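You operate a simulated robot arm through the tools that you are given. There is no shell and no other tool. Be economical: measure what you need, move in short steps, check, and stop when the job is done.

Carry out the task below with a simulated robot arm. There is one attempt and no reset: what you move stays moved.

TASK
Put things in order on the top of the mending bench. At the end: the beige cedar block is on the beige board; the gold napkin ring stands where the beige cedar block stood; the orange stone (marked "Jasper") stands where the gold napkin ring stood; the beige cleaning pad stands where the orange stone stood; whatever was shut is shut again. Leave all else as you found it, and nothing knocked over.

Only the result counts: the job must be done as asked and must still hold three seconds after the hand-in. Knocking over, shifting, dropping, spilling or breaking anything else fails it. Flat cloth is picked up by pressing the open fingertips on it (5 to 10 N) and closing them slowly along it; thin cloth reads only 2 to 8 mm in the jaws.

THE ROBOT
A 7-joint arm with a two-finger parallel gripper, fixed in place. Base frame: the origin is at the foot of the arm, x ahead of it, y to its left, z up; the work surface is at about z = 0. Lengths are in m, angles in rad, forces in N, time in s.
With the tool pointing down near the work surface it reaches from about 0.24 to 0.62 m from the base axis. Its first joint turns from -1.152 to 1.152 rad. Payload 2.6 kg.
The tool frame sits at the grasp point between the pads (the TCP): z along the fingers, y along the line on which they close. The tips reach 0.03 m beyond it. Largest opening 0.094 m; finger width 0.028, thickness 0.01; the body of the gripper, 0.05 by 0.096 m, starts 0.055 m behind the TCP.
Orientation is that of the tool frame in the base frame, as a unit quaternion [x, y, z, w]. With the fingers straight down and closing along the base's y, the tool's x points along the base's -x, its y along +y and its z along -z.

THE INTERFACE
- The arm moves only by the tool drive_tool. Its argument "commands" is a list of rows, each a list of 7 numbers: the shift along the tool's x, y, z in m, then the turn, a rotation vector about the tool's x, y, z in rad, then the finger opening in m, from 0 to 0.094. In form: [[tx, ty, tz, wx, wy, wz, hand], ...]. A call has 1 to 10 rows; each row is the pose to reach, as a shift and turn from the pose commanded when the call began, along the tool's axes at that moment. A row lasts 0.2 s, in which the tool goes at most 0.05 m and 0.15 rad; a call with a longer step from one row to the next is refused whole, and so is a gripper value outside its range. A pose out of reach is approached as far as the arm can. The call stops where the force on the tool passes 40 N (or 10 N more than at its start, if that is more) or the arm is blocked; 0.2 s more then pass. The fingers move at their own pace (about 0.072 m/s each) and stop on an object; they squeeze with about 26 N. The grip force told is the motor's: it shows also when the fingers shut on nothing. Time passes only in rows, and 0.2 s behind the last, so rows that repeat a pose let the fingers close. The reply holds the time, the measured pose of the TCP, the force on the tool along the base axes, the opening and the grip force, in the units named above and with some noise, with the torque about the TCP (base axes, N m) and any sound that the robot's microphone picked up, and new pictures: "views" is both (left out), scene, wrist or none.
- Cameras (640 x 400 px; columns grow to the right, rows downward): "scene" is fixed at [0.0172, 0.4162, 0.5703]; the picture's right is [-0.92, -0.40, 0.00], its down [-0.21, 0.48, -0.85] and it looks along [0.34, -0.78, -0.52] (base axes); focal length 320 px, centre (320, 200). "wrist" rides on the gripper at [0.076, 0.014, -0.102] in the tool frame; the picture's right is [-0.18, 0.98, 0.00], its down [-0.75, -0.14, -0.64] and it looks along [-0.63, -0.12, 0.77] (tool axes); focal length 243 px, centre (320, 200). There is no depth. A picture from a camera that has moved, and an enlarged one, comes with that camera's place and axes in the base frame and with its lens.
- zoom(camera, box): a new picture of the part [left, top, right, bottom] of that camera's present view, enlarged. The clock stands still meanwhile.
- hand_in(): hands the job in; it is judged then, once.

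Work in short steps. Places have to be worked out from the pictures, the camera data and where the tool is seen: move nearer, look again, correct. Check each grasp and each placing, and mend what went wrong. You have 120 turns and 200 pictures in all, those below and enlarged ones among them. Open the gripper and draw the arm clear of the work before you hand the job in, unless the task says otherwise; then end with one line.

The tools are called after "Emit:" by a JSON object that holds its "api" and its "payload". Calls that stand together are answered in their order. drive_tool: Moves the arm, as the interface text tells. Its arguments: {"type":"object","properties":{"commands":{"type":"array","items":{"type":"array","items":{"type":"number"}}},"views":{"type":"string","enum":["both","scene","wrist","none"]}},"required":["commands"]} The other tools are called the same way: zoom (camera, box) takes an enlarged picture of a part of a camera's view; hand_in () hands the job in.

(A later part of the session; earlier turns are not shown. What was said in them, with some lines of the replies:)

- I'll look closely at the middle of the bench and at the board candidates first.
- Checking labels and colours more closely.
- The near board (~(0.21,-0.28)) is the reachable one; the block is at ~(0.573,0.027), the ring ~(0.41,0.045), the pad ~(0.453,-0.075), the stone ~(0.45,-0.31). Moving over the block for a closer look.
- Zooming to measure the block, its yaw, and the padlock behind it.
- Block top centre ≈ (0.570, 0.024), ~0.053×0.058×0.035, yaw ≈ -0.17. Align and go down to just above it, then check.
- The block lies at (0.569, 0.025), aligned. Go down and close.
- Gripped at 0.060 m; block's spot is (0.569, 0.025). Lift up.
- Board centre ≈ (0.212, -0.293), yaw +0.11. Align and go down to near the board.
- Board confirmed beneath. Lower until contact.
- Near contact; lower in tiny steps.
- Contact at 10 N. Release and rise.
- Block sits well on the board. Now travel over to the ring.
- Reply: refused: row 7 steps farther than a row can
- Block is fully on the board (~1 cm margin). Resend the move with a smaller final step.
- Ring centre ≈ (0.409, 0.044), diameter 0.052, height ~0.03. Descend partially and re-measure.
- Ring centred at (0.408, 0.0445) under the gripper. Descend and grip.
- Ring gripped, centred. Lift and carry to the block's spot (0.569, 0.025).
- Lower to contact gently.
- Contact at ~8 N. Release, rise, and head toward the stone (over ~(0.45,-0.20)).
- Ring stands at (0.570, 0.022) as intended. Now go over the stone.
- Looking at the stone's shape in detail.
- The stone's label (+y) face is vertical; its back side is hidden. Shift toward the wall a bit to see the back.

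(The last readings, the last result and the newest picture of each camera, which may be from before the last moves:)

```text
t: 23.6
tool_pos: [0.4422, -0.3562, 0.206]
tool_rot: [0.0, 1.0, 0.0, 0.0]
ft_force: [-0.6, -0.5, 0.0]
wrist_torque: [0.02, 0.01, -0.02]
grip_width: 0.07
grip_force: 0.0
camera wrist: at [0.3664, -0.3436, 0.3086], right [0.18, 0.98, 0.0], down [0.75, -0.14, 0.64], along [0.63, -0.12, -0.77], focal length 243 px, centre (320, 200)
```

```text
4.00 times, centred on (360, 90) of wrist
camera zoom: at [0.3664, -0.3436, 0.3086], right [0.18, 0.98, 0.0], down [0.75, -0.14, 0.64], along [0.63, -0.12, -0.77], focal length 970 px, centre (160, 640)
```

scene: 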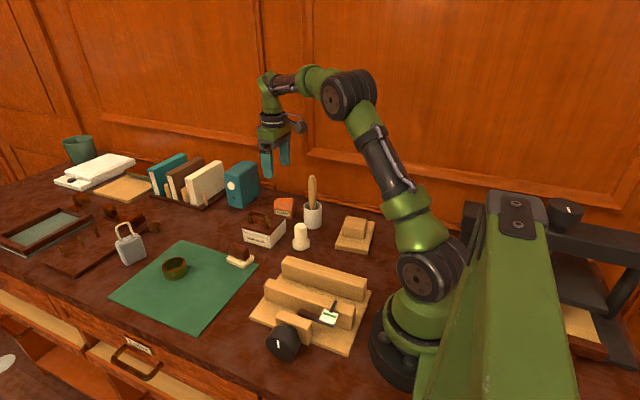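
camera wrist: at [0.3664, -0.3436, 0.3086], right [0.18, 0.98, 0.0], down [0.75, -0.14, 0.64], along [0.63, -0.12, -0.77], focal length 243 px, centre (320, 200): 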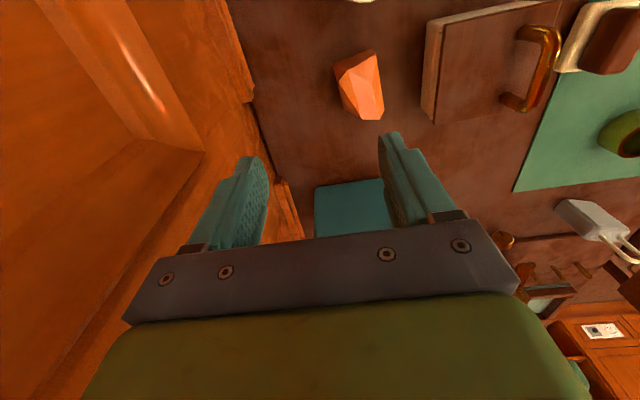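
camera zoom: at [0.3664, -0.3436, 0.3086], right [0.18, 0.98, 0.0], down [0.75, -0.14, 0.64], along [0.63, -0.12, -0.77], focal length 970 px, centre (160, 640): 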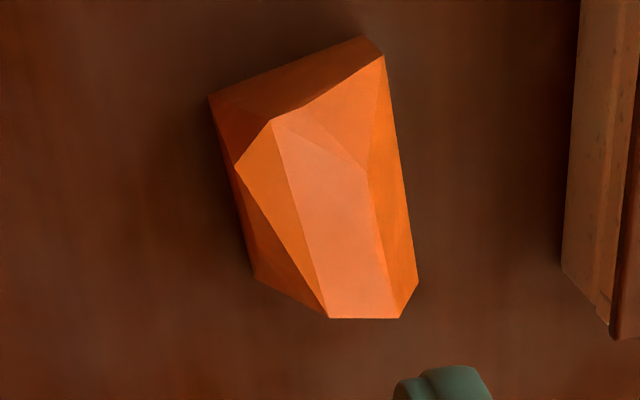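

The base is ~0.059×0.043 centred (0.4505,-0.3165), yaw ≈ 0.11, with vertical end faces. The pestle handle in the cup (top ≈ (0.352,-0.304,0.16)) would hit the wrist camera with the current yaw, so I turn the tool ~-84° so that the camera is over the +y side and grip the ends.

Emit:
{"api": "drive_tool", "payload": {"commands": [[0, 0.004, -0.01, 0, 0, 0.146, 0.08], [-0.001, 0.008, -0.01, 0, 0, 0.292, 0.08], [-0.002, 0.012, -0.01, 0, 0, 0.438, 0.08], [-0.003, 0.016, -0.01, 0, 0, 0.584, 0.08], [-0.004, 0.02, -0.01, 0, 0, 0.73, 0.08], [-0.005, 0.024, -0.01, 0, 0, 0.876, 0.08], [-0.006, 0.028, -0.01, 0, 0, 1.022, 0.08], [-0.007, 0.032, -0.01, 0, 0, 1.168, 0.08], [-0.007, 0.036, -0.01, 0, 0, 1.314, 0.08], [-0.007, 0.04, -0.01, 0, 0, 1.46, 0.08]], "views": "both"}}

Emit:
{"api": "zoom", "payload": {"camera": "wrist", "box": [220, 0, 420, 160]}}

```text
t: 25.8
tool_pos: [0.4491, -0.3176, 0.2148]
tool_rot: [0.668, 0.744, -0.001, 0.0]
ft_force: [-0.5, -0.6, 0.4]
wrist_torque: [0.0, 0.01, 0.0]
grip_width: 0.0803
grip_force: 0.0
camera wrist: at [0.4559, -0.2418, 0.3173], right [1.0, -0.08, 0.0], down [-0.06, -0.76, 0.64], along [-0.05, -0.64, -0.77], focal length 243 px, centre (320, 200)
```

scene: 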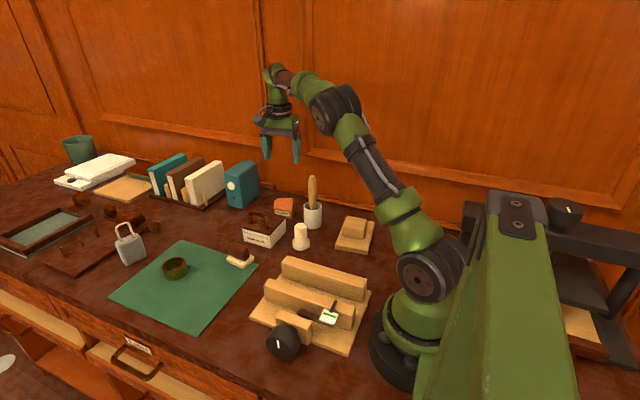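
wrist: 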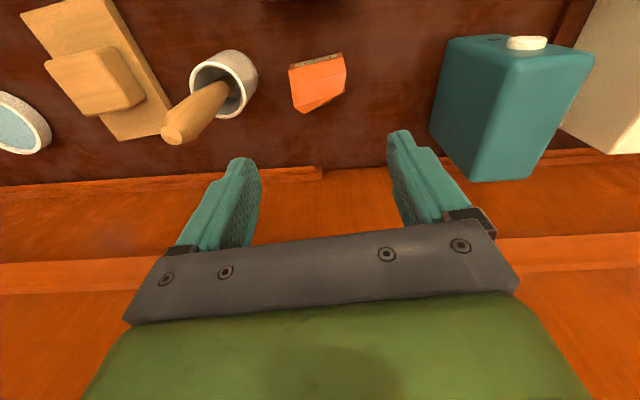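

```text
2.50 times, centred on (320, 80) of wrist
camera zoom: at [0.4559, -0.2418, 0.3173], right [1.0, -0.08, 0.0], down [-0.06, -0.76, 0.64], along [-0.05, -0.64, -0.77], focal length 606 px, centre (320, 500)
```

zoom: 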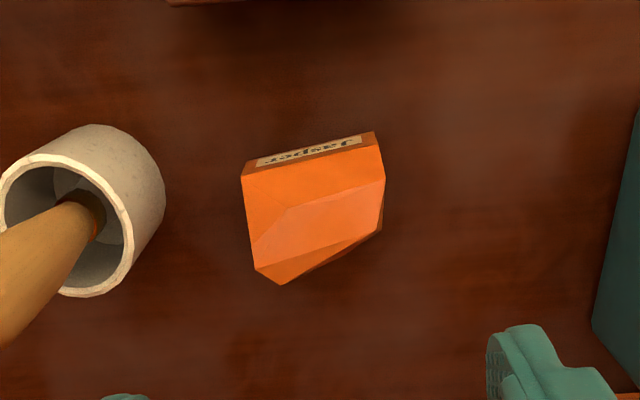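

Everything consistent. Descend to just above the stone with 0.076 opening.

Emit:
{"api": "drive_tool", "payload": {"commands": [[0.001, -0.0005, 0.045, 0, 0, 0, 0.076], [0.001, -0.0005, 0.09, 0, 0, 0, 0.076], [0.001, -0.0005, 0.125, 0, 0, 0, 0.076]], "views": "both"}}

Emit:
{"api": "zoom", "payload": {"camera": "scene", "box": [230, 140, 340, 240]}}

```text
t: 26.6
tool_pos: [0.4493, -0.315, 0.0888]
tool_rot: [0.667, 0.745, 0.0, 0.0]
ft_force: [0.4, 0.9, 0.6]
wrist_torque: [0.01, 0.03, -0.02]
grip_width: 0.0757
grip_force: 0.1
camera wrist: at [0.4542, -0.2387, 0.1923], right [1.0, -0.07, 0.0], down [-0.06, -0.76, 0.64], along [-0.05, -0.64, -0.77], focal length 243 px, centre (320, 200)
```

scene: 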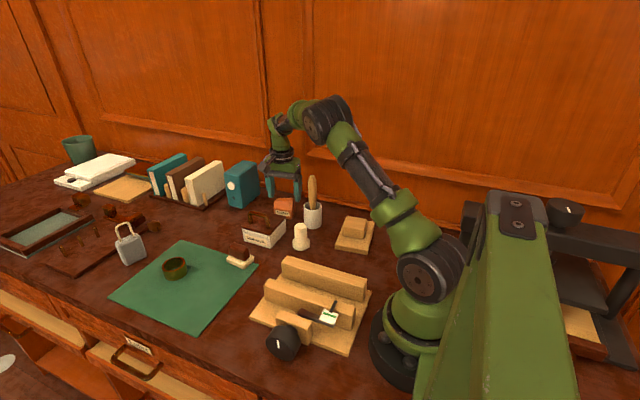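
wrist: 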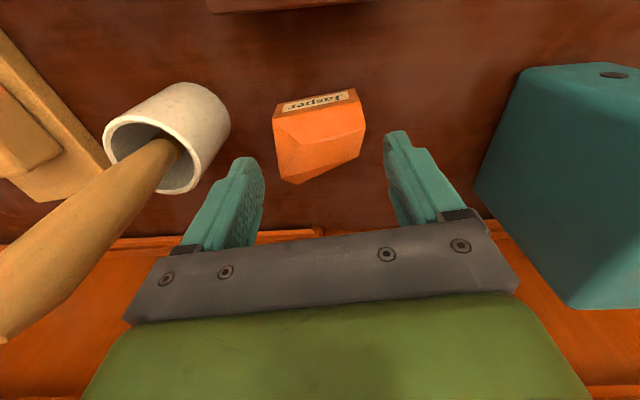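

```text
4.00 times, centred on (285, 190) of scene
camera zoom: at [0.0172, 0.4162, 0.5703], right [-0.92, -0.4, 0.0], down [-0.21, 0.48, -0.85], along [0.34, -0.78, -0.52], focal length 1281 px, centre (460, 240)
```

zoom: 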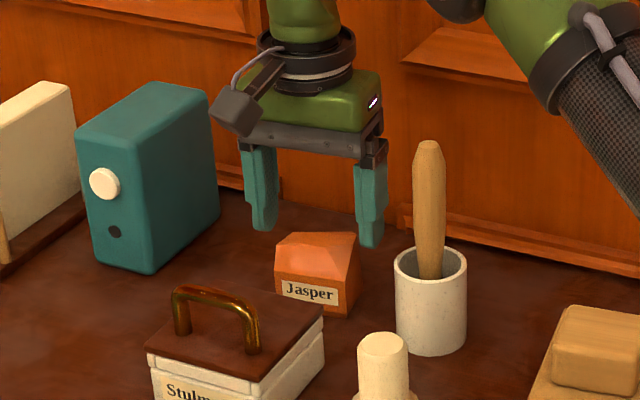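

Alignment good. Descend and close on the stone.

Emit:
{"api": "drive_tool", "payload": {"commands": [[0, -0.001, 0.03, 0, 0, 0, 0.076], [0, -0.001, 0.053, 0, 0, 0, 0.076], [0, -0.001, 0.053, 0, 0, 0, 0.06], [0, -0.001, 0.053, 0, 0, 0, 0.05], [0, -0.001, 0.053, 0, 0, 0, 0.045]], "views": "wrist"}}

Emit:
{"api": "zoom", "payload": {"camera": "scene", "box": [230, 140, 340, 240]}}

```text
t: 27.8
tool_pos: [0.4495, -0.3146, 0.0373]
tool_rot: [0.666, 0.746, 0.0, 0.0]
ft_force: [-1.2, 0.1, -0.3]
wrist_torque: [-0.01, -0.05, 0.03]
grip_width: 0.0624
grip_force: 26.2
camera wrist: at [0.454, -0.239, 0.1398], right [1.0, -0.07, 0.0], down [-0.06, -0.76, 0.64], along [-0.05, -0.64, -0.77], focal length 243 px, centre (320, 200)
```

wrist: 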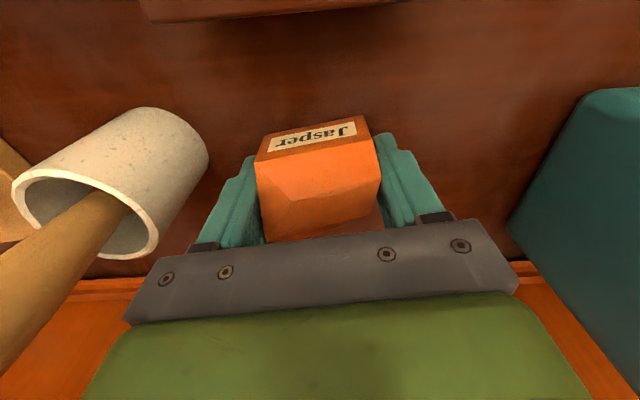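

```text
4.00 times, centred on (285, 190) of scene
camera zoom: at [0.0172, 0.4162, 0.5703], right [-0.92, -0.4, 0.0], down [-0.21, 0.48, -0.85], along [0.34, -0.78, -0.52], focal length 1281 px, centre (460, 240)
```

zoom: 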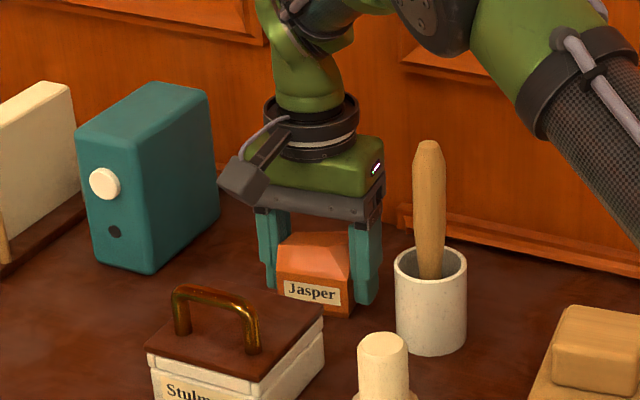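

Stone gripped (0.0624). Lift well clear of the pestle.

Emit:
{"api": "drive_tool", "payload": {"commands": [[0, 0, -0.02, 0, 0, 0, 0.045], [0, 0, -0.06, 0, 0, 0, 0.045], [0, 0, -0.105, 0, 0, 0, 0.045], [0, 0, -0.15, 0, 0, 0, 0.045], [0, 0, -0.175, 0, 0, 0, 0.045], [0.03, 0, -0.175, 0, 0, 0, 0.045], [0.075, 0, -0.175, 0, 0, 0, 0.045], [0.12, 0, -0.175, 0, 0, 0, 0.045], [0.165, 0, -0.175, 0, 0, 0, 0.045], [0.21, 0, -0.175, 0, 0, 0, 0.045]], "views": "none"}}

Emit:
{"api": "drive_tool", "payload": {"commands": [[0.04, 0, 0, 0, 0, 0, 0.045], [0.08, 0, 0, 0, 0, 0, 0.045], [0.12, 0, 0.01, 0, 0, 0, 0.045], [0.154, 0, 0.04, 0, 0, 0, 0.045], [0.154, 0, 0.08, 0, 0, 0, 0.045], [0.154, 0, 0.12, 0, 0, 0, 0.045]], "views": "both"}}

```text
t: 30.0
tool_pos: [0.4259, -0.1103, 0.2096]
tool_rot: [0.667, 0.745, 0.0, -0.001]
ft_force: [-0.6, 0.4, -2.1]
wrist_torque: [-0.01, 0.0, 0.01]
grip_width: 0.0621
grip_force: 25.8
```

```text
t: 31.4
tool_pos: [0.4064, 0.0477, 0.0917]
tool_rot: [0.667, 0.745, 0.0, 0.0]
ft_force: [0.3, 0.3, -2.7]
wrist_torque: [0.03, 0.01, 0.0]
grip_width: 0.0623
grip_force: 25.9
camera wrist: at [0.4129, 0.1242, 0.1943], right [1.0, -0.07, 0.0], down [-0.06, -0.76, 0.64], along [-0.05, -0.64, -0.77], focal length 243 px, centre (320, 200)
```

scene: 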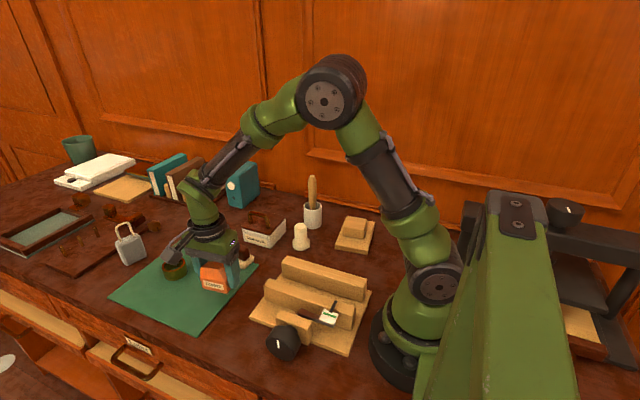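
wrist: 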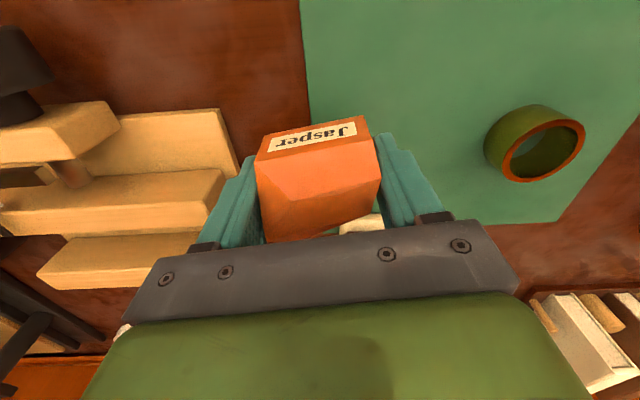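

Over the ring's old spot, clear of the vise. Lower.

Emit:
{"api": "drive_tool", "payload": {"commands": [[0, 0.001, 0.03, 0, 0, 0, 0.045], [0, 0.001, 0.046, 0, 0, 0, 0.045], [0, 0.001, 0.05, 0, 0, 0, 0.045]], "views": "none"}}

Emit:
{"api": "drive_tool", "payload": {"commands": [[0, 0, 0.001, 0, 0, 0, 0.045], [0, 0, 0.002, 0, 0, 0, 0.045]], "views": "none"}}

Emit:
{"api": "drive_tool", "payload": {"commands": [[0, 0, 0.001, 0, 0, 0, 0.045], [0, 0, 0.0015, 0, 0, 0, 0.045]], "views": "scene"}}

Emit:
{"api": "zoom", "payload": {"camera": "scene", "box": [150, 220, 290, 320]}}

```text
t: 32.2
tool_pos: [0.4089, 0.0461, 0.0411]
tool_rot: [0.667, 0.745, 0.0, 0.0]
ft_force: [-0.7, 0.6, -2.5]
wrist_torque: [0.03, -0.01, -0.01]
grip_width: 0.0621
grip_force: 26.1
```

```text
t: 32.8
tool_pos: [0.41, 0.0449, 0.0402]
tool_rot: [0.667, 0.745, 0.001, 0.0]
ft_force: [-8.0, -1.7, 18.7]
wrist_torque: [0.18, 0.34, 0.07]
grip_width: 0.0623
grip_force: 25.7
```

```text
t: 33.4
tool_pos: [0.4094, 0.0459, 0.0386]
tool_rot: [0.668, 0.745, 0.0, 0.0]
ft_force: [-4.5, -2.6, 19.2]
wrist_torque: [0.14, 0.3, 0.06]
grip_width: 0.0622
grip_force: 26.4
```

scene: 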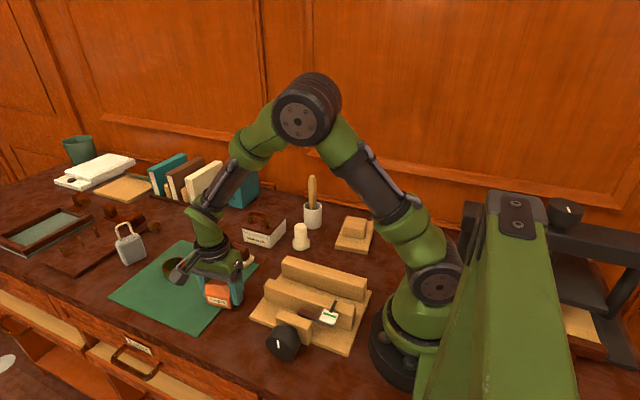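

```text
4.00 times, centred on (220, 270) of scene
camera zoom: at [0.0171, 0.4162, 0.5703], right [-0.92, -0.4, 0.0], down [-0.21, 0.48, -0.85], along [0.34, -0.78, -0.52], focal length 1281 px, centre (720, -80)
```

zoom: 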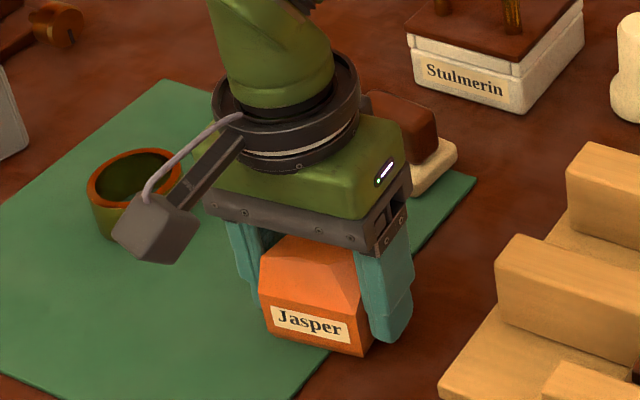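

Contact confirmed. Relax slightly, release and rise.

Emit:
{"api": "drive_tool", "payload": {"commands": [[0, 0, -0.002, 0, 0, 0, 0.045], [0, 0, -0.0025, 0, 0, 0, 0.068], [0, 0, -0.0025, 0, 0, 0, 0.08], [0, 0, -0.0025, 0, 0, 0, 0.08], [0, 0, -0.04, 0, 0, 0, 0.08], [0, 0, -0.08, 0, 0, 0, 0.08], [0, 0, -0.12, 0, 0, 0, 0.08], [0, 0, -0.15, 0, 0, 0, 0.08]], "views": "both"}}

Emit:
{"api": "zoom", "payload": {"camera": "scene", "box": [150, 220, 290, 320]}}

Emit:
{"api": "zoom", "payload": {"camera": "wrist", "box": [220, 0, 420, 160]}}

```text
t: 35.2
tool_pos: [0.4078, 0.0462, 0.1865]
tool_rot: [0.667, 0.745, 0.001, 0.0]
ft_force: [-1.0, -0.6, -0.4]
wrist_torque: [-0.02, 0.01, 0.0]
grip_width: 0.08
grip_force: 0.0
camera wrist: at [0.4134, 0.1215, 0.2901], right [1.0, -0.07, 0.0], down [-0.06, -0.76, 0.64], along [-0.05, -0.64, -0.77], focal length 243 px, centre (320, 200)
```

scene: 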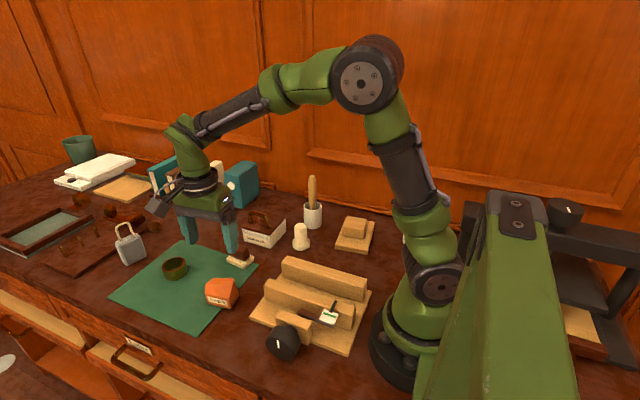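
wrist: 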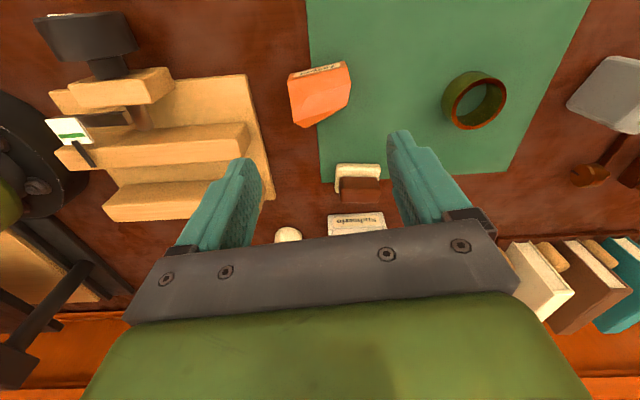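

```text
4.00 times, centred on (220, 270) of scene
camera zoom: at [0.0172, 0.4162, 0.5703], right [-0.92, -0.4, 0.0], down [-0.21, 0.48, -0.85], along [0.34, -0.78, -0.52], focal length 1281 px, centre (720, -80)
```

zoom: 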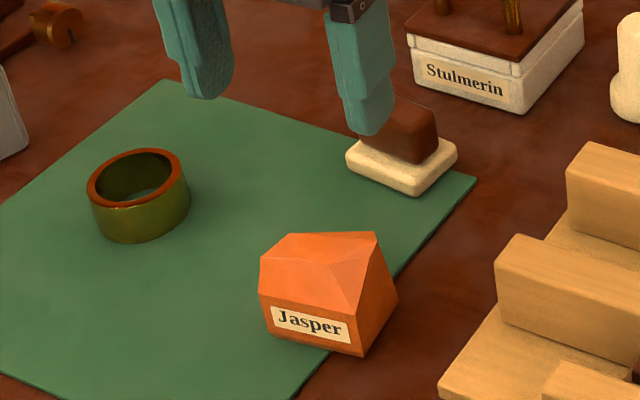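

```text
2.50 times, centred on (320, 80) of wrist
camera zoom: at [0.4134, 0.1215, 0.2901], right [1.0, -0.07, 0.0], down [-0.06, -0.76, 0.64], along [-0.05, -0.64, -0.77], focal length 606 px, centre (320, 500)
```

zoom: 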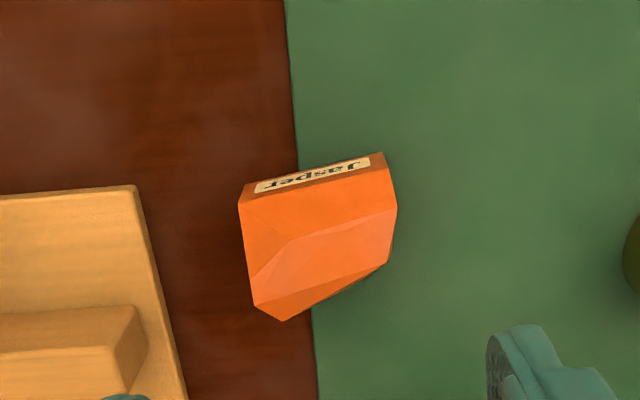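

Stone stands properly at (0.407,0.043). Now over to the cleaning pad.

Emit:
{"api": "drive_tool", "payload": {"commands": [[-0.042, 0.0103, 0, 0, 0, 0, 0.08], [-0.084, 0.0207, 0, 0, 0, 0, 0.08], [-0.125, 0.031, 0, 0, 0, 0, 0.08]], "views": "wrist"}}

Emit:
{"api": "zoom", "payload": {"camera": "wrist", "box": [240, 20, 400, 140]}}

Emit:
{"api": "zoom", "payload": {"camera": "scene", "box": [215, 235, 275, 280]}}

```text
t: 36.0
tool_pos: [0.4551, -0.0769, 0.1885]
tool_rot: [0.667, 0.745, 0.0, 0.0]
ft_force: [-0.2, 0.0, 0.0]
wrist_torque: [0.05, -0.02, -0.01]
grip_width: 0.0798
grip_force: 0.1
camera wrist: at [0.4599, -0.0003, 0.2911], right [1.0, -0.07, 0.0], down [-0.06, -0.76, 0.64], along [-0.05, -0.64, -0.77], focal length 243 px, centre (320, 200)
```

wrist: 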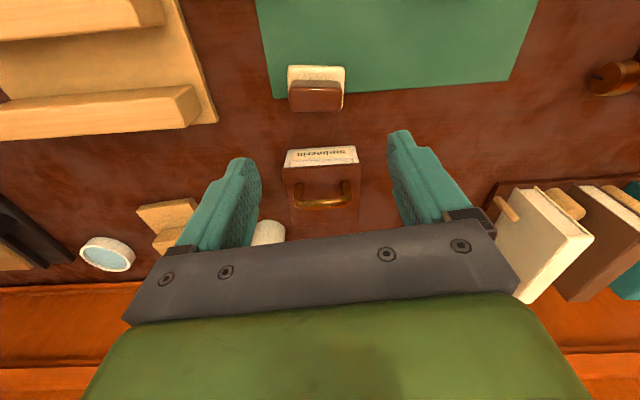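

```text
3.33 times, centred on (320, 80) of wrist
camera zoom: at [0.4599, -0.0003, 0.2911], right [1.0, -0.07, 0.0], down [-0.06, -0.76, 0.64], along [-0.05, -0.64, -0.77], focal length 809 px, centre (320, 600)
```

zoom: 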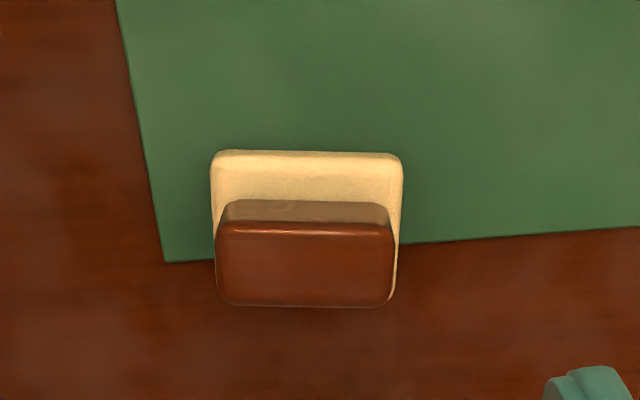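

```text
8.89 times, centred on (245, 258) of scene
camera zoom: at [0.0172, 0.4163, 0.5703], right [-0.92, -0.4, 0.0], down [-0.21, 0.48, -0.85], along [0.34, -0.78, -0.52], focal length 2846 px, centre (987, -311)
```

zoom: 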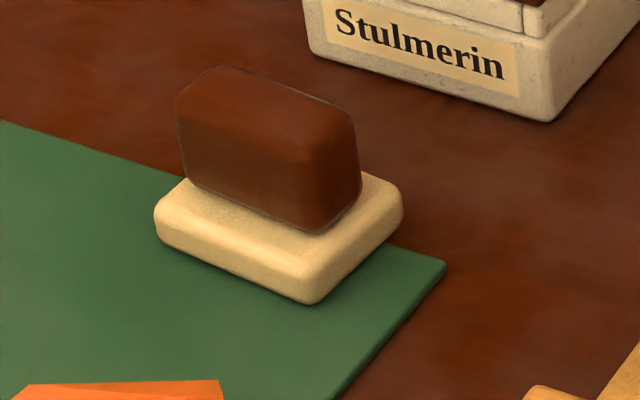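

Pad handle: centre ≈ (0.450,-0.079), 0.05 (x) × 0.02 (y), top ≈ 0.043, yaw ≈ -0.08. Align and descend to above it.

Emit:
{"api": "drive_tool", "payload": {"commands": [[-0.001, -0.0025, 0.03, 0, 0, 0.1, 0.08], [-0.0014, -0.0045, 0.07, 0, 0, 0.19, 0.08], [-0.0014, -0.0045, 0.1, 0, 0, 0.19, 0.08]], "views": "wrist"}}

Emit:
{"api": "zoom", "payload": {"camera": "wrist", "box": [220, 60, 420, 220]}}

Emit:
{"api": "zoom", "payload": {"camera": "scene", "box": [185, 190, 295, 290]}}

```text
t: 36.8
tool_pos: [0.4514, -0.0788, 0.088]
tool_rot: [0.735, 0.678, 0.0, -0.001]
ft_force: [0.1, 0.0, -0.2]
wrist_torque: [0.01, -0.01, 0.04]
grip_width: 0.0798
grip_force: 0.0
camera wrist: at [0.4714, -0.0033, 0.1903], right [0.96, -0.26, 0.0], down [-0.2, -0.74, 0.64], along [-0.17, -0.62, -0.77], focal length 243 px, centre (320, 200)
```

wrist: 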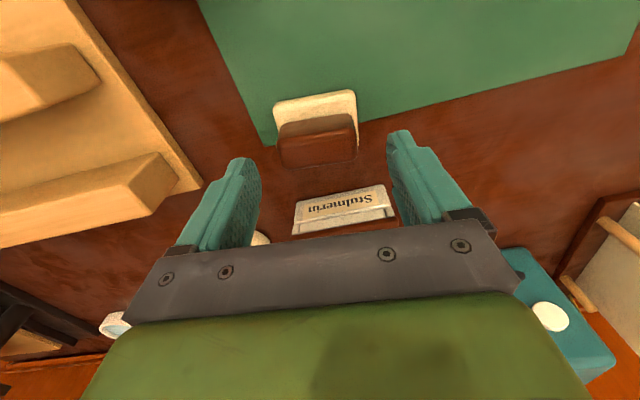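

```text
2.50 times, centred on (320, 140) of wrist
camera zoom: at [0.4714, -0.0033, 0.1903], right [0.96, -0.26, 0.0], down [-0.2, -0.74, 0.64], along [-0.17, -0.62, -0.77], focal length 606 px, centre (320, 350)
```

zoom: 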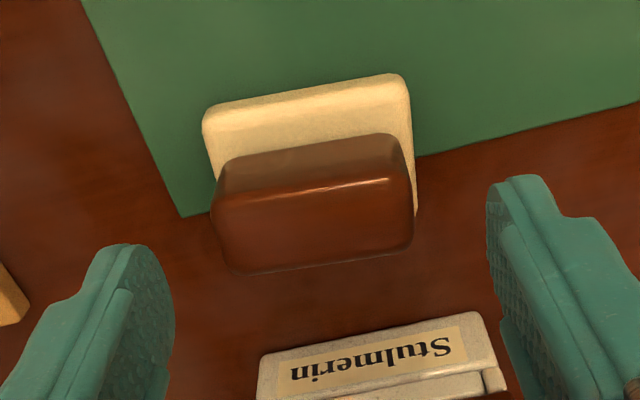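

```text
4.00 times, centred on (240, 240) of scene
camera zoom: at [0.0172, 0.4162, 0.5703], right [-0.92, -0.4, 0.0], down [-0.21, 0.48, -0.85], along [0.34, -0.78, -0.52], focal length 1281 px, centre (640, 40)
```

zoom: 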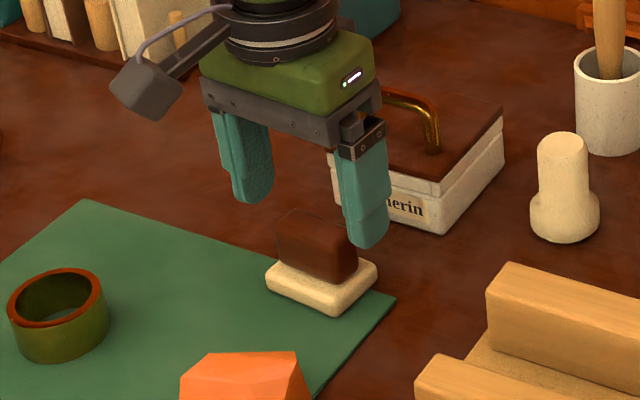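

Handle at (0.449,-0.0785), well centred. Descend and grip the handle above the pad.

Emit:
{"api": "drive_tool", "payload": {"commands": [[0, -0.001, 0.025, 0, 0, 0, 0.08], [0, -0.001, 0.038, 0, 0, 0, 0.08], [0, -0.001, 0.038, 0, 0, 0, 0.055], [0, -0.001, 0.038, 0, 0, 0, 0.04], [0, -0.001, 0.038, 0, 0, 0, 0.035]], "views": "wrist"}}

Emit:
{"api": "zoom", "payload": {"camera": "scene", "box": [185, 190, 295, 290]}}

```text
t: 38.0
tool_pos: [0.4492, -0.0777, 0.0501]
tool_rot: [0.734, 0.679, 0.0, 0.0]
ft_force: [0.3, -1.7, 3.7]
wrist_torque: [0.08, 0.04, -0.02]
grip_width: 0.0552
grip_force: 26.3
camera wrist: at [0.4684, -0.0036, 0.1533], right [0.97, -0.26, 0.0], down [-0.2, -0.74, 0.64], along [-0.17, -0.62, -0.77], focal length 243 px, centre (320, 200)
```

wrist: 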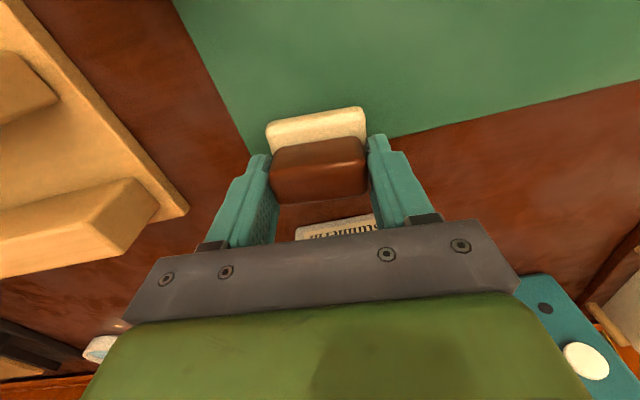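

```text
4.00 times, centred on (240, 240) of scene
camera zoom: at [0.0172, 0.4162, 0.5703], right [-0.92, -0.4, 0.0], down [-0.21, 0.48, -0.85], along [0.34, -0.78, -0.52], focal length 1281 px, centre (640, 40)
```

zoom: 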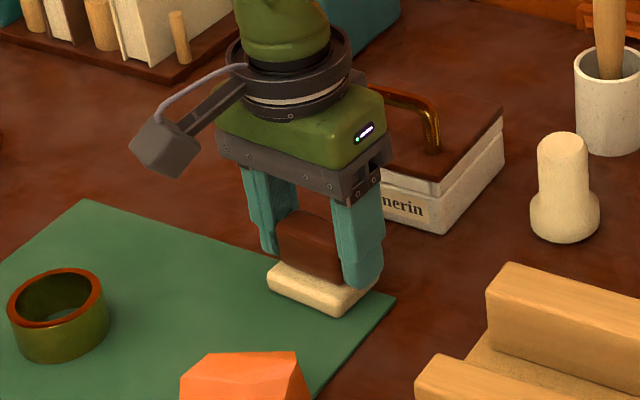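

Handle gripped (0.055). Lift and carry over the box to the stone's old spot (0.4495,-0.317).

Emit:
{"api": "drive_tool", "payload": {"commands": [[0, 0, -0.02, 0, 0, 0, 0.035], [0, 0, -0.06, 0, 0, 0, 0.035], [0, 0, -0.105, 0, 0, 0, 0.035], [0, 0, -0.15, 0, 0, 0, 0.035], [-0.04, 0.003, -0.165, 0, 0, 0, 0.035], [-0.08, 0.006, -0.165, 0, 0, 0, 0.035], [-0.12, 0.009, -0.165, 0, 0, 0, 0.035], [-0.16, 0.0125, -0.165, 0, 0, 0, 0.035], [-0.2, 0.0155, -0.165, 0, 0, 0, 0.035], [-0.2377, 0.0185, -0.165, 0, 0, 0, 0.035]], "views": "both"}}

```text
t: 40.2
tool_pos: [0.4481, -0.3156, 0.2158]
tool_rot: [0.735, 0.678, 0.002, 0.0]
ft_force: [1.1, 0.4, -0.9]
wrist_torque: [0.03, -0.01, 0.01]
grip_width: 0.0555
grip_force: 26.2
camera wrist: at [0.4679, -0.2418, 0.3192], right [0.97, -0.26, 0.0], down [-0.2, -0.74, 0.64], along [-0.17, -0.62, -0.77], focal length 243 px, centre (320, 200)
```

scene: 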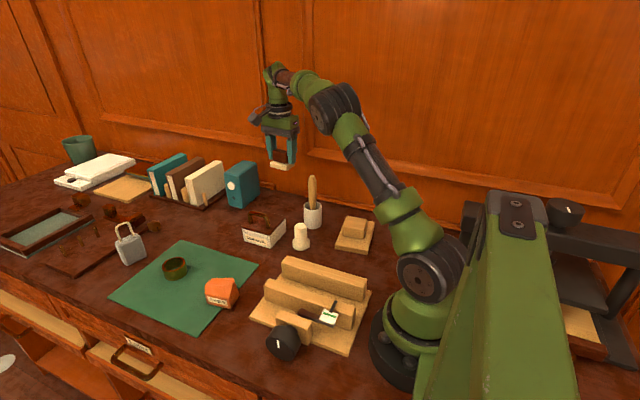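
wrist: 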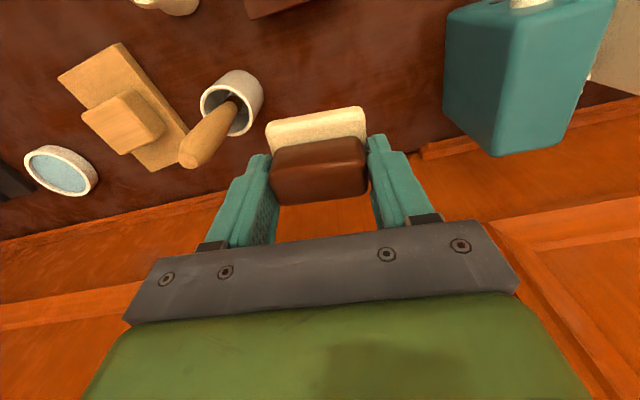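

Descend over the vacant spot.

Emit:
{"api": "drive_tool", "payload": {"commands": [[0, 0.001, 0.045, 0, 0, 0, 0.035], [-0.001, 0.001, 0.09, 0, 0, 0, 0.035], [-0.001, 0.001, 0.13, 0, 0, 0, 0.035], [-0.001, 0.001, 0.155, 0, 0, 0, 0.035]], "views": "both"}}

Emit:
{"api": "zoom", "payload": {"camera": "scene", "box": [230, 140, 340, 240]}}

```text
t: 41.2
tool_pos: [0.4476, -0.3157, 0.0595]
tool_rot: [0.734, 0.679, -0.001, 0.0]
ft_force: [-1.3, -0.5, -0.3]
wrist_torque: [0.01, -0.03, 0.0]
grip_width: 0.0553
grip_force: 26.3
camera wrist: at [0.4676, -0.2415, 0.1633], right [0.97, -0.26, 0.0], down [-0.2, -0.74, 0.64], along [-0.17, -0.62, -0.77], focal length 243 px, centre (320, 200)
```

scene: 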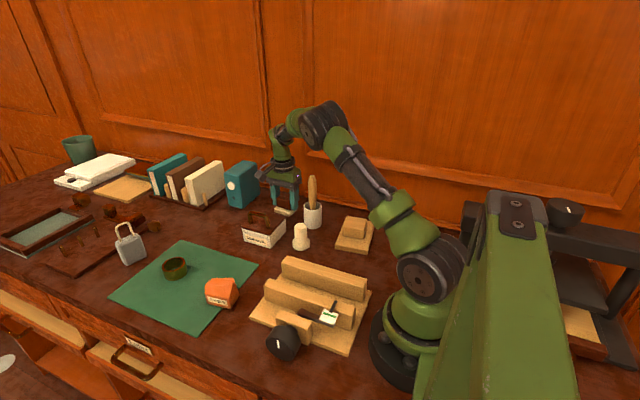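
wrist: 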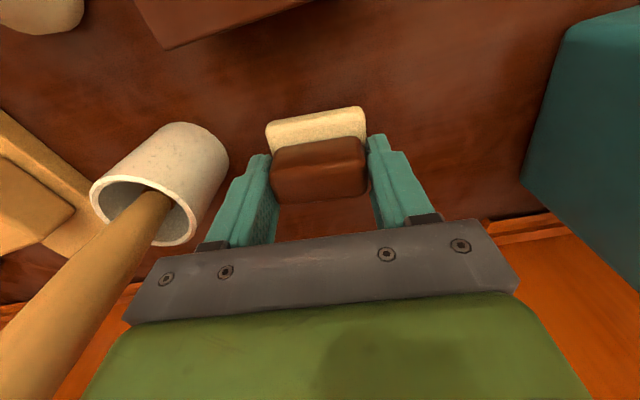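

```text
4.00 times, centred on (285, 190) of scene
camera zoom: at [0.0172, 0.4162, 0.5703], right [-0.92, -0.4, 0.0], down [-0.21, 0.48, -0.85], along [0.34, -0.78, -0.52], focal length 1281 px, centre (460, 240)
```

zoom: 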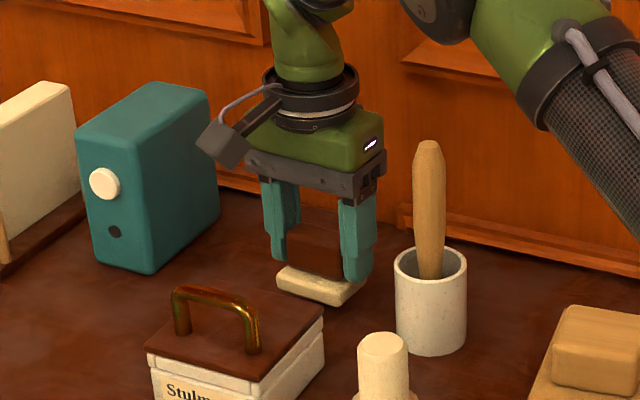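

Clear all around. Lower gently by ~1 cm in small steps (contact expected near z ≈ 0.049).

Emit:
{"api": "drive_tool", "payload": {"commands": [[0, 0.001, 0.004, 0, 0, 0, 0.035], [0, 0.001, 0.007, 0, 0, 0, 0.035]], "views": "none"}}

Emit:
{"api": "drive_tool", "payload": {"commands": [[0, 0, 0.001, 0, 0, 0, 0.035], [0, 0, 0.002, 0, 0, 0, 0.035]], "views": "none"}}

Emit:
{"api": "drive_tool", "payload": {"commands": [[0, 0, 0.001, 0, 0, 0, 0.035], [0, 0, 0.0015, 0, 0, 0, 0.035]], "views": "none"}}

```text
t: 41.8
tool_pos: [0.448, -0.3154, 0.0529]
tool_rot: [0.735, 0.678, 0.0, -0.001]
ft_force: [-0.6, -0.1, -0.5]
wrist_torque: [-0.01, -0.01, 0.01]
grip_width: 0.0553
grip_force: 25.9
```

```text
t: 42.4
tool_pos: [0.4497, -0.3168, 0.0502]
tool_rot: [0.735, 0.679, 0.001, -0.001]
ft_force: [-0.9, 0.0, -0.6]
wrist_torque: [0.01, -0.01, -0.01]
grip_width: 0.0552
grip_force: 25.9
```

```text
t: 43.0
tool_pos: [0.45, -0.3168, 0.0489]
tool_rot: [0.734, 0.679, 0.0, 0.0]
ft_force: [0.7, 0.8, -1.2]
wrist_torque: [0.03, -0.02, -0.02]
grip_width: 0.0555
grip_force: 25.9
```

Emit:
{"api": "drive_tool", "payload": {"commands": [[0, 0, 0.001, 0, 0, 0, 0.035], [0, 0, 0.0015, 0, 0, 0, 0.035]], "views": "none"}}

Emit:
{"api": "drive_tool", "payload": {"commands": [[0, 0, 0.0007, 0, 0, 0, 0.035], [0, 0, 0.001, 0, 0, 0, 0.035]], "views": "wrist"}}

Emit:
{"api": "zoom", "payload": {"camera": "scene", "box": [255, 170, 325, 230]}}

```text
t: 43.6
tool_pos: [0.4489, -0.3177, 0.0482]
tool_rot: [0.734, 0.679, 0.001, 0.001]
ft_force: [-0.6, 0.1, -1.1]
wrist_torque: [0.01, -0.03, 0.04]
grip_width: 0.0554
grip_force: 25.9
```

```text
t: 44.2
tool_pos: [0.4495, -0.317, 0.0464]
tool_rot: [0.735, 0.678, -0.001, -0.001]
ft_force: [-0.1, 0.1, -0.6]
wrist_torque: [0.05, 0.01, 0.01]
grip_width: 0.0557
grip_force: 25.8
camera wrist: at [0.4695, -0.2431, 0.15], right [0.97, -0.26, 0.0], down [-0.2, -0.74, 0.64], along [-0.17, -0.62, -0.77], focal length 243 px, centre (320, 200)
```

wrist: 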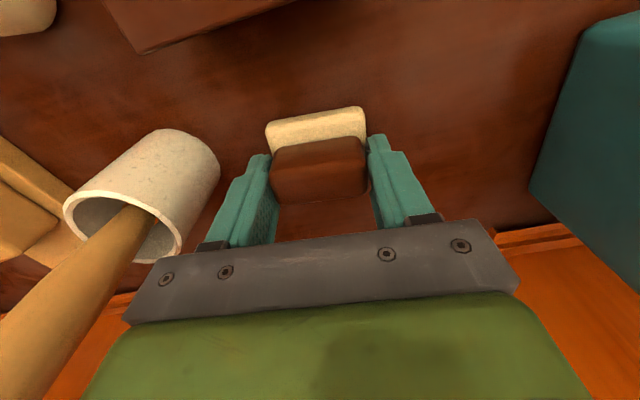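

```text
6.67 times, centred on (290, 200) of scene
camera zoom: at [0.0172, 0.4162, 0.5703], right [-0.92, -0.4, 0.0], down [-0.21, 0.48, -0.85], along [0.34, -0.78, -0.52], focal length 2134 px, centre (520, 200)
```

zoom: 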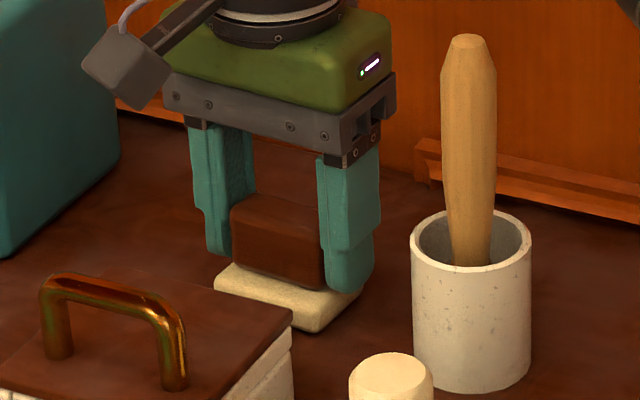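

No contact force yet; continue a millimetre at a time.

Emit:
{"api": "drive_tool", "payload": {"commands": [[0, 0, 0.0007, 0, 0, 0, 0.035], [0, 0, 0.001, 0, 0, 0, 0.035]], "views": "none"}}

Emit:
{"api": "drive_tool", "payload": {"commands": [[0, 0, 0.0005, 0, 0, 0, 0.035], [0, 0, 0.001, 0, 0, 0, 0.035]], "views": "none"}}

```text
t: 44.8
tool_pos: [0.4498, -0.318, 0.0455]
tool_rot: [0.735, 0.678, 0.0, 0.0]
ft_force: [-0.5, 2.2, 4.2]
wrist_torque: [0.11, 0.14, -0.05]
grip_width: 0.0554
grip_force: 25.9
```

```text
t: 45.4
tool_pos: [0.4498, -0.3174, 0.0462]
tool_rot: [0.735, 0.678, 0.0, 0.001]
ft_force: [-8.4, 4.8, 16.1]
wrist_torque: [0.33, 0.33, 0.04]
grip_width: 0.0554
grip_force: 26.1
```

Contact at 16 N. Relax, open, and rise straight up.

Emit:
{"api": "drive_tool", "payload": {"commands": [[0, 0, -0.001, 0, 0, 0, 0.035], [0, 0, -0.0015, 0, 0, 0, 0.062], [0, 0, -0.0015, 0, 0, 0, 0.072], [0, 0, -0.0015, 0, 0, 0, 0.072], [0, 0, -0.04, 0, 0, 0, 0.072], [0, 0, -0.08, 0, 0, 0, 0.072], [0, 0, -0.125, 0, 0, 0, 0.072], [0, 0, -0.17, 0, 0, 0, 0.072]], "views": "both"}}

Emit:
{"api": "zoom", "payload": {"camera": "wrist", "box": [220, 0, 420, 160]}}

Emit:
{"api": "zoom", "payload": {"camera": "scene", "box": [130, 170, 400, 330]}}

```text
t: 47.2
tool_pos: [0.4505, -0.3188, 0.2165]
tool_rot: [0.734, 0.679, 0.0, 0.0]
ft_force: [0.3, 0.7, 0.4]
wrist_torque: [0.03, 0.01, 0.0]
grip_width: 0.0719
grip_force: 0.0
camera wrist: at [0.4696, -0.2441, 0.3193], right [0.97, -0.26, 0.0], down [-0.2, -0.74, 0.64], along [-0.17, -0.62, -0.77], focal length 243 px, centre (320, 200)
```

scene: 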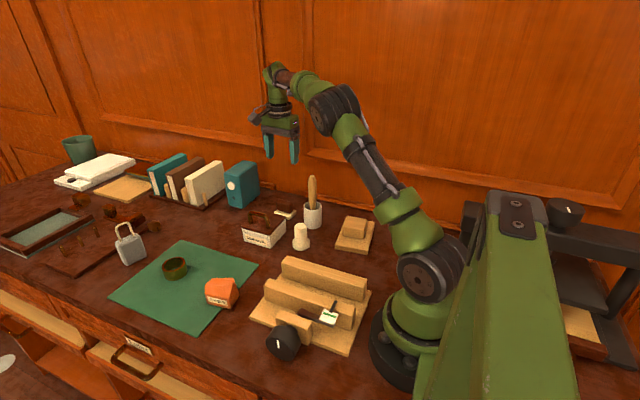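
wrist: 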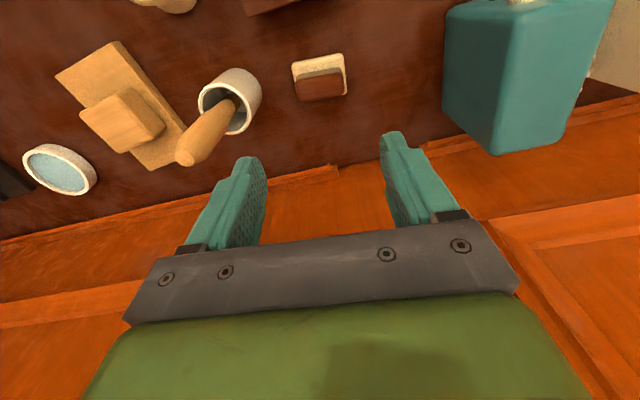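

```text
2.50 times, centred on (320, 80) of wrist
camera zoom: at [0.4696, -0.2441, 0.3193], right [0.97, -0.26, 0.0], down [-0.2, -0.74, 0.64], along [-0.17, -0.62, -0.77], focal length 606 px, centre (320, 500)
```

zoom: 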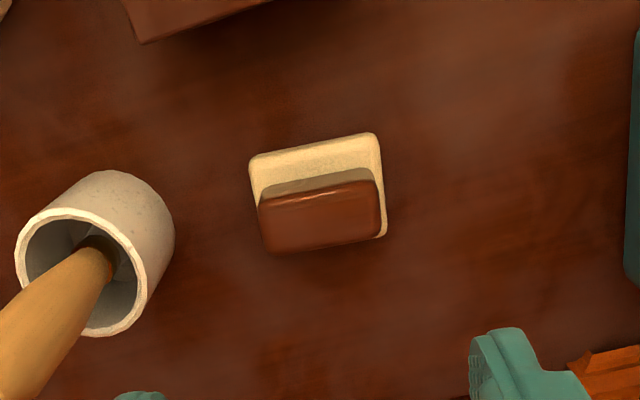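

```text
2.37 times, centred on (265, 250) of scene
camera zoom: at [0.0172, 0.4162, 0.5703], right [-0.92, -0.4, 0.0], down [-0.21, 0.48, -0.85], along [0.34, -0.78, -0.52], focal length 759 px, centre (450, 82)
```

zoom: 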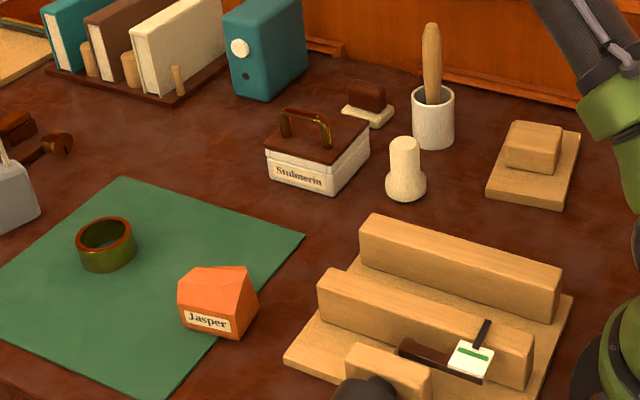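

All four placements look right, and nothing shut was opened. Draw the arm clear to a free height.

Emit:
{"api": "drive_tool", "payload": {"commands": [[0, 0, -0.03, 0, 0, 0, 0.072], [0.04, 0, -0.04, 0, 0, 0, 0.08], [0.08, 0, -0.04, 0, 0, 0, 0.09], [0.12, 0, -0.04, 0, 0, 0, 0.09], [0.16, 0, -0.04, 0, 0, 0, 0.09], [0.16, 0, -0.04, 0, 0, 0, 0.09]], "views": "scene"}}

```text
t: 48.6
tool_pos: [0.4618, -0.1582, 0.2546]
tool_rot: [0.736, 0.677, 0.002, 0.0]
ft_force: [-0.9, -0.3, 0.5]
wrist_torque: [-0.01, -0.02, -0.02]
grip_width: 0.0897
grip_force: 0.0
```

scene: 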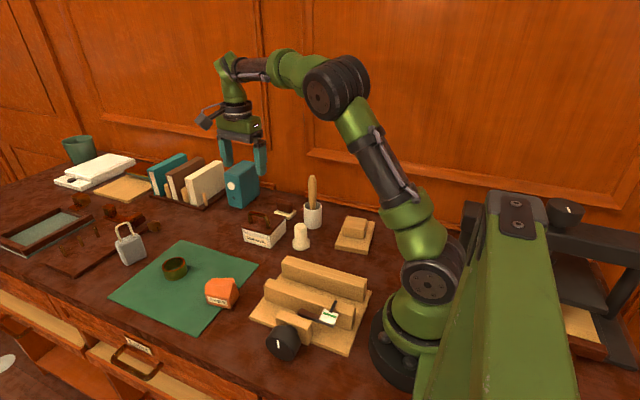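

The gripper is open and the arm is clear of the work, and everything is in place. Handing in.

Emit:
{"api": "hand_in", "payload": {}}

```text
The job is handed in.
```

The job is handed in: the cedar block is on the beige board, and the ring, stone and cleaning pad each stand where asked; I opened nothing and saw nothing else shifted or knocked over.
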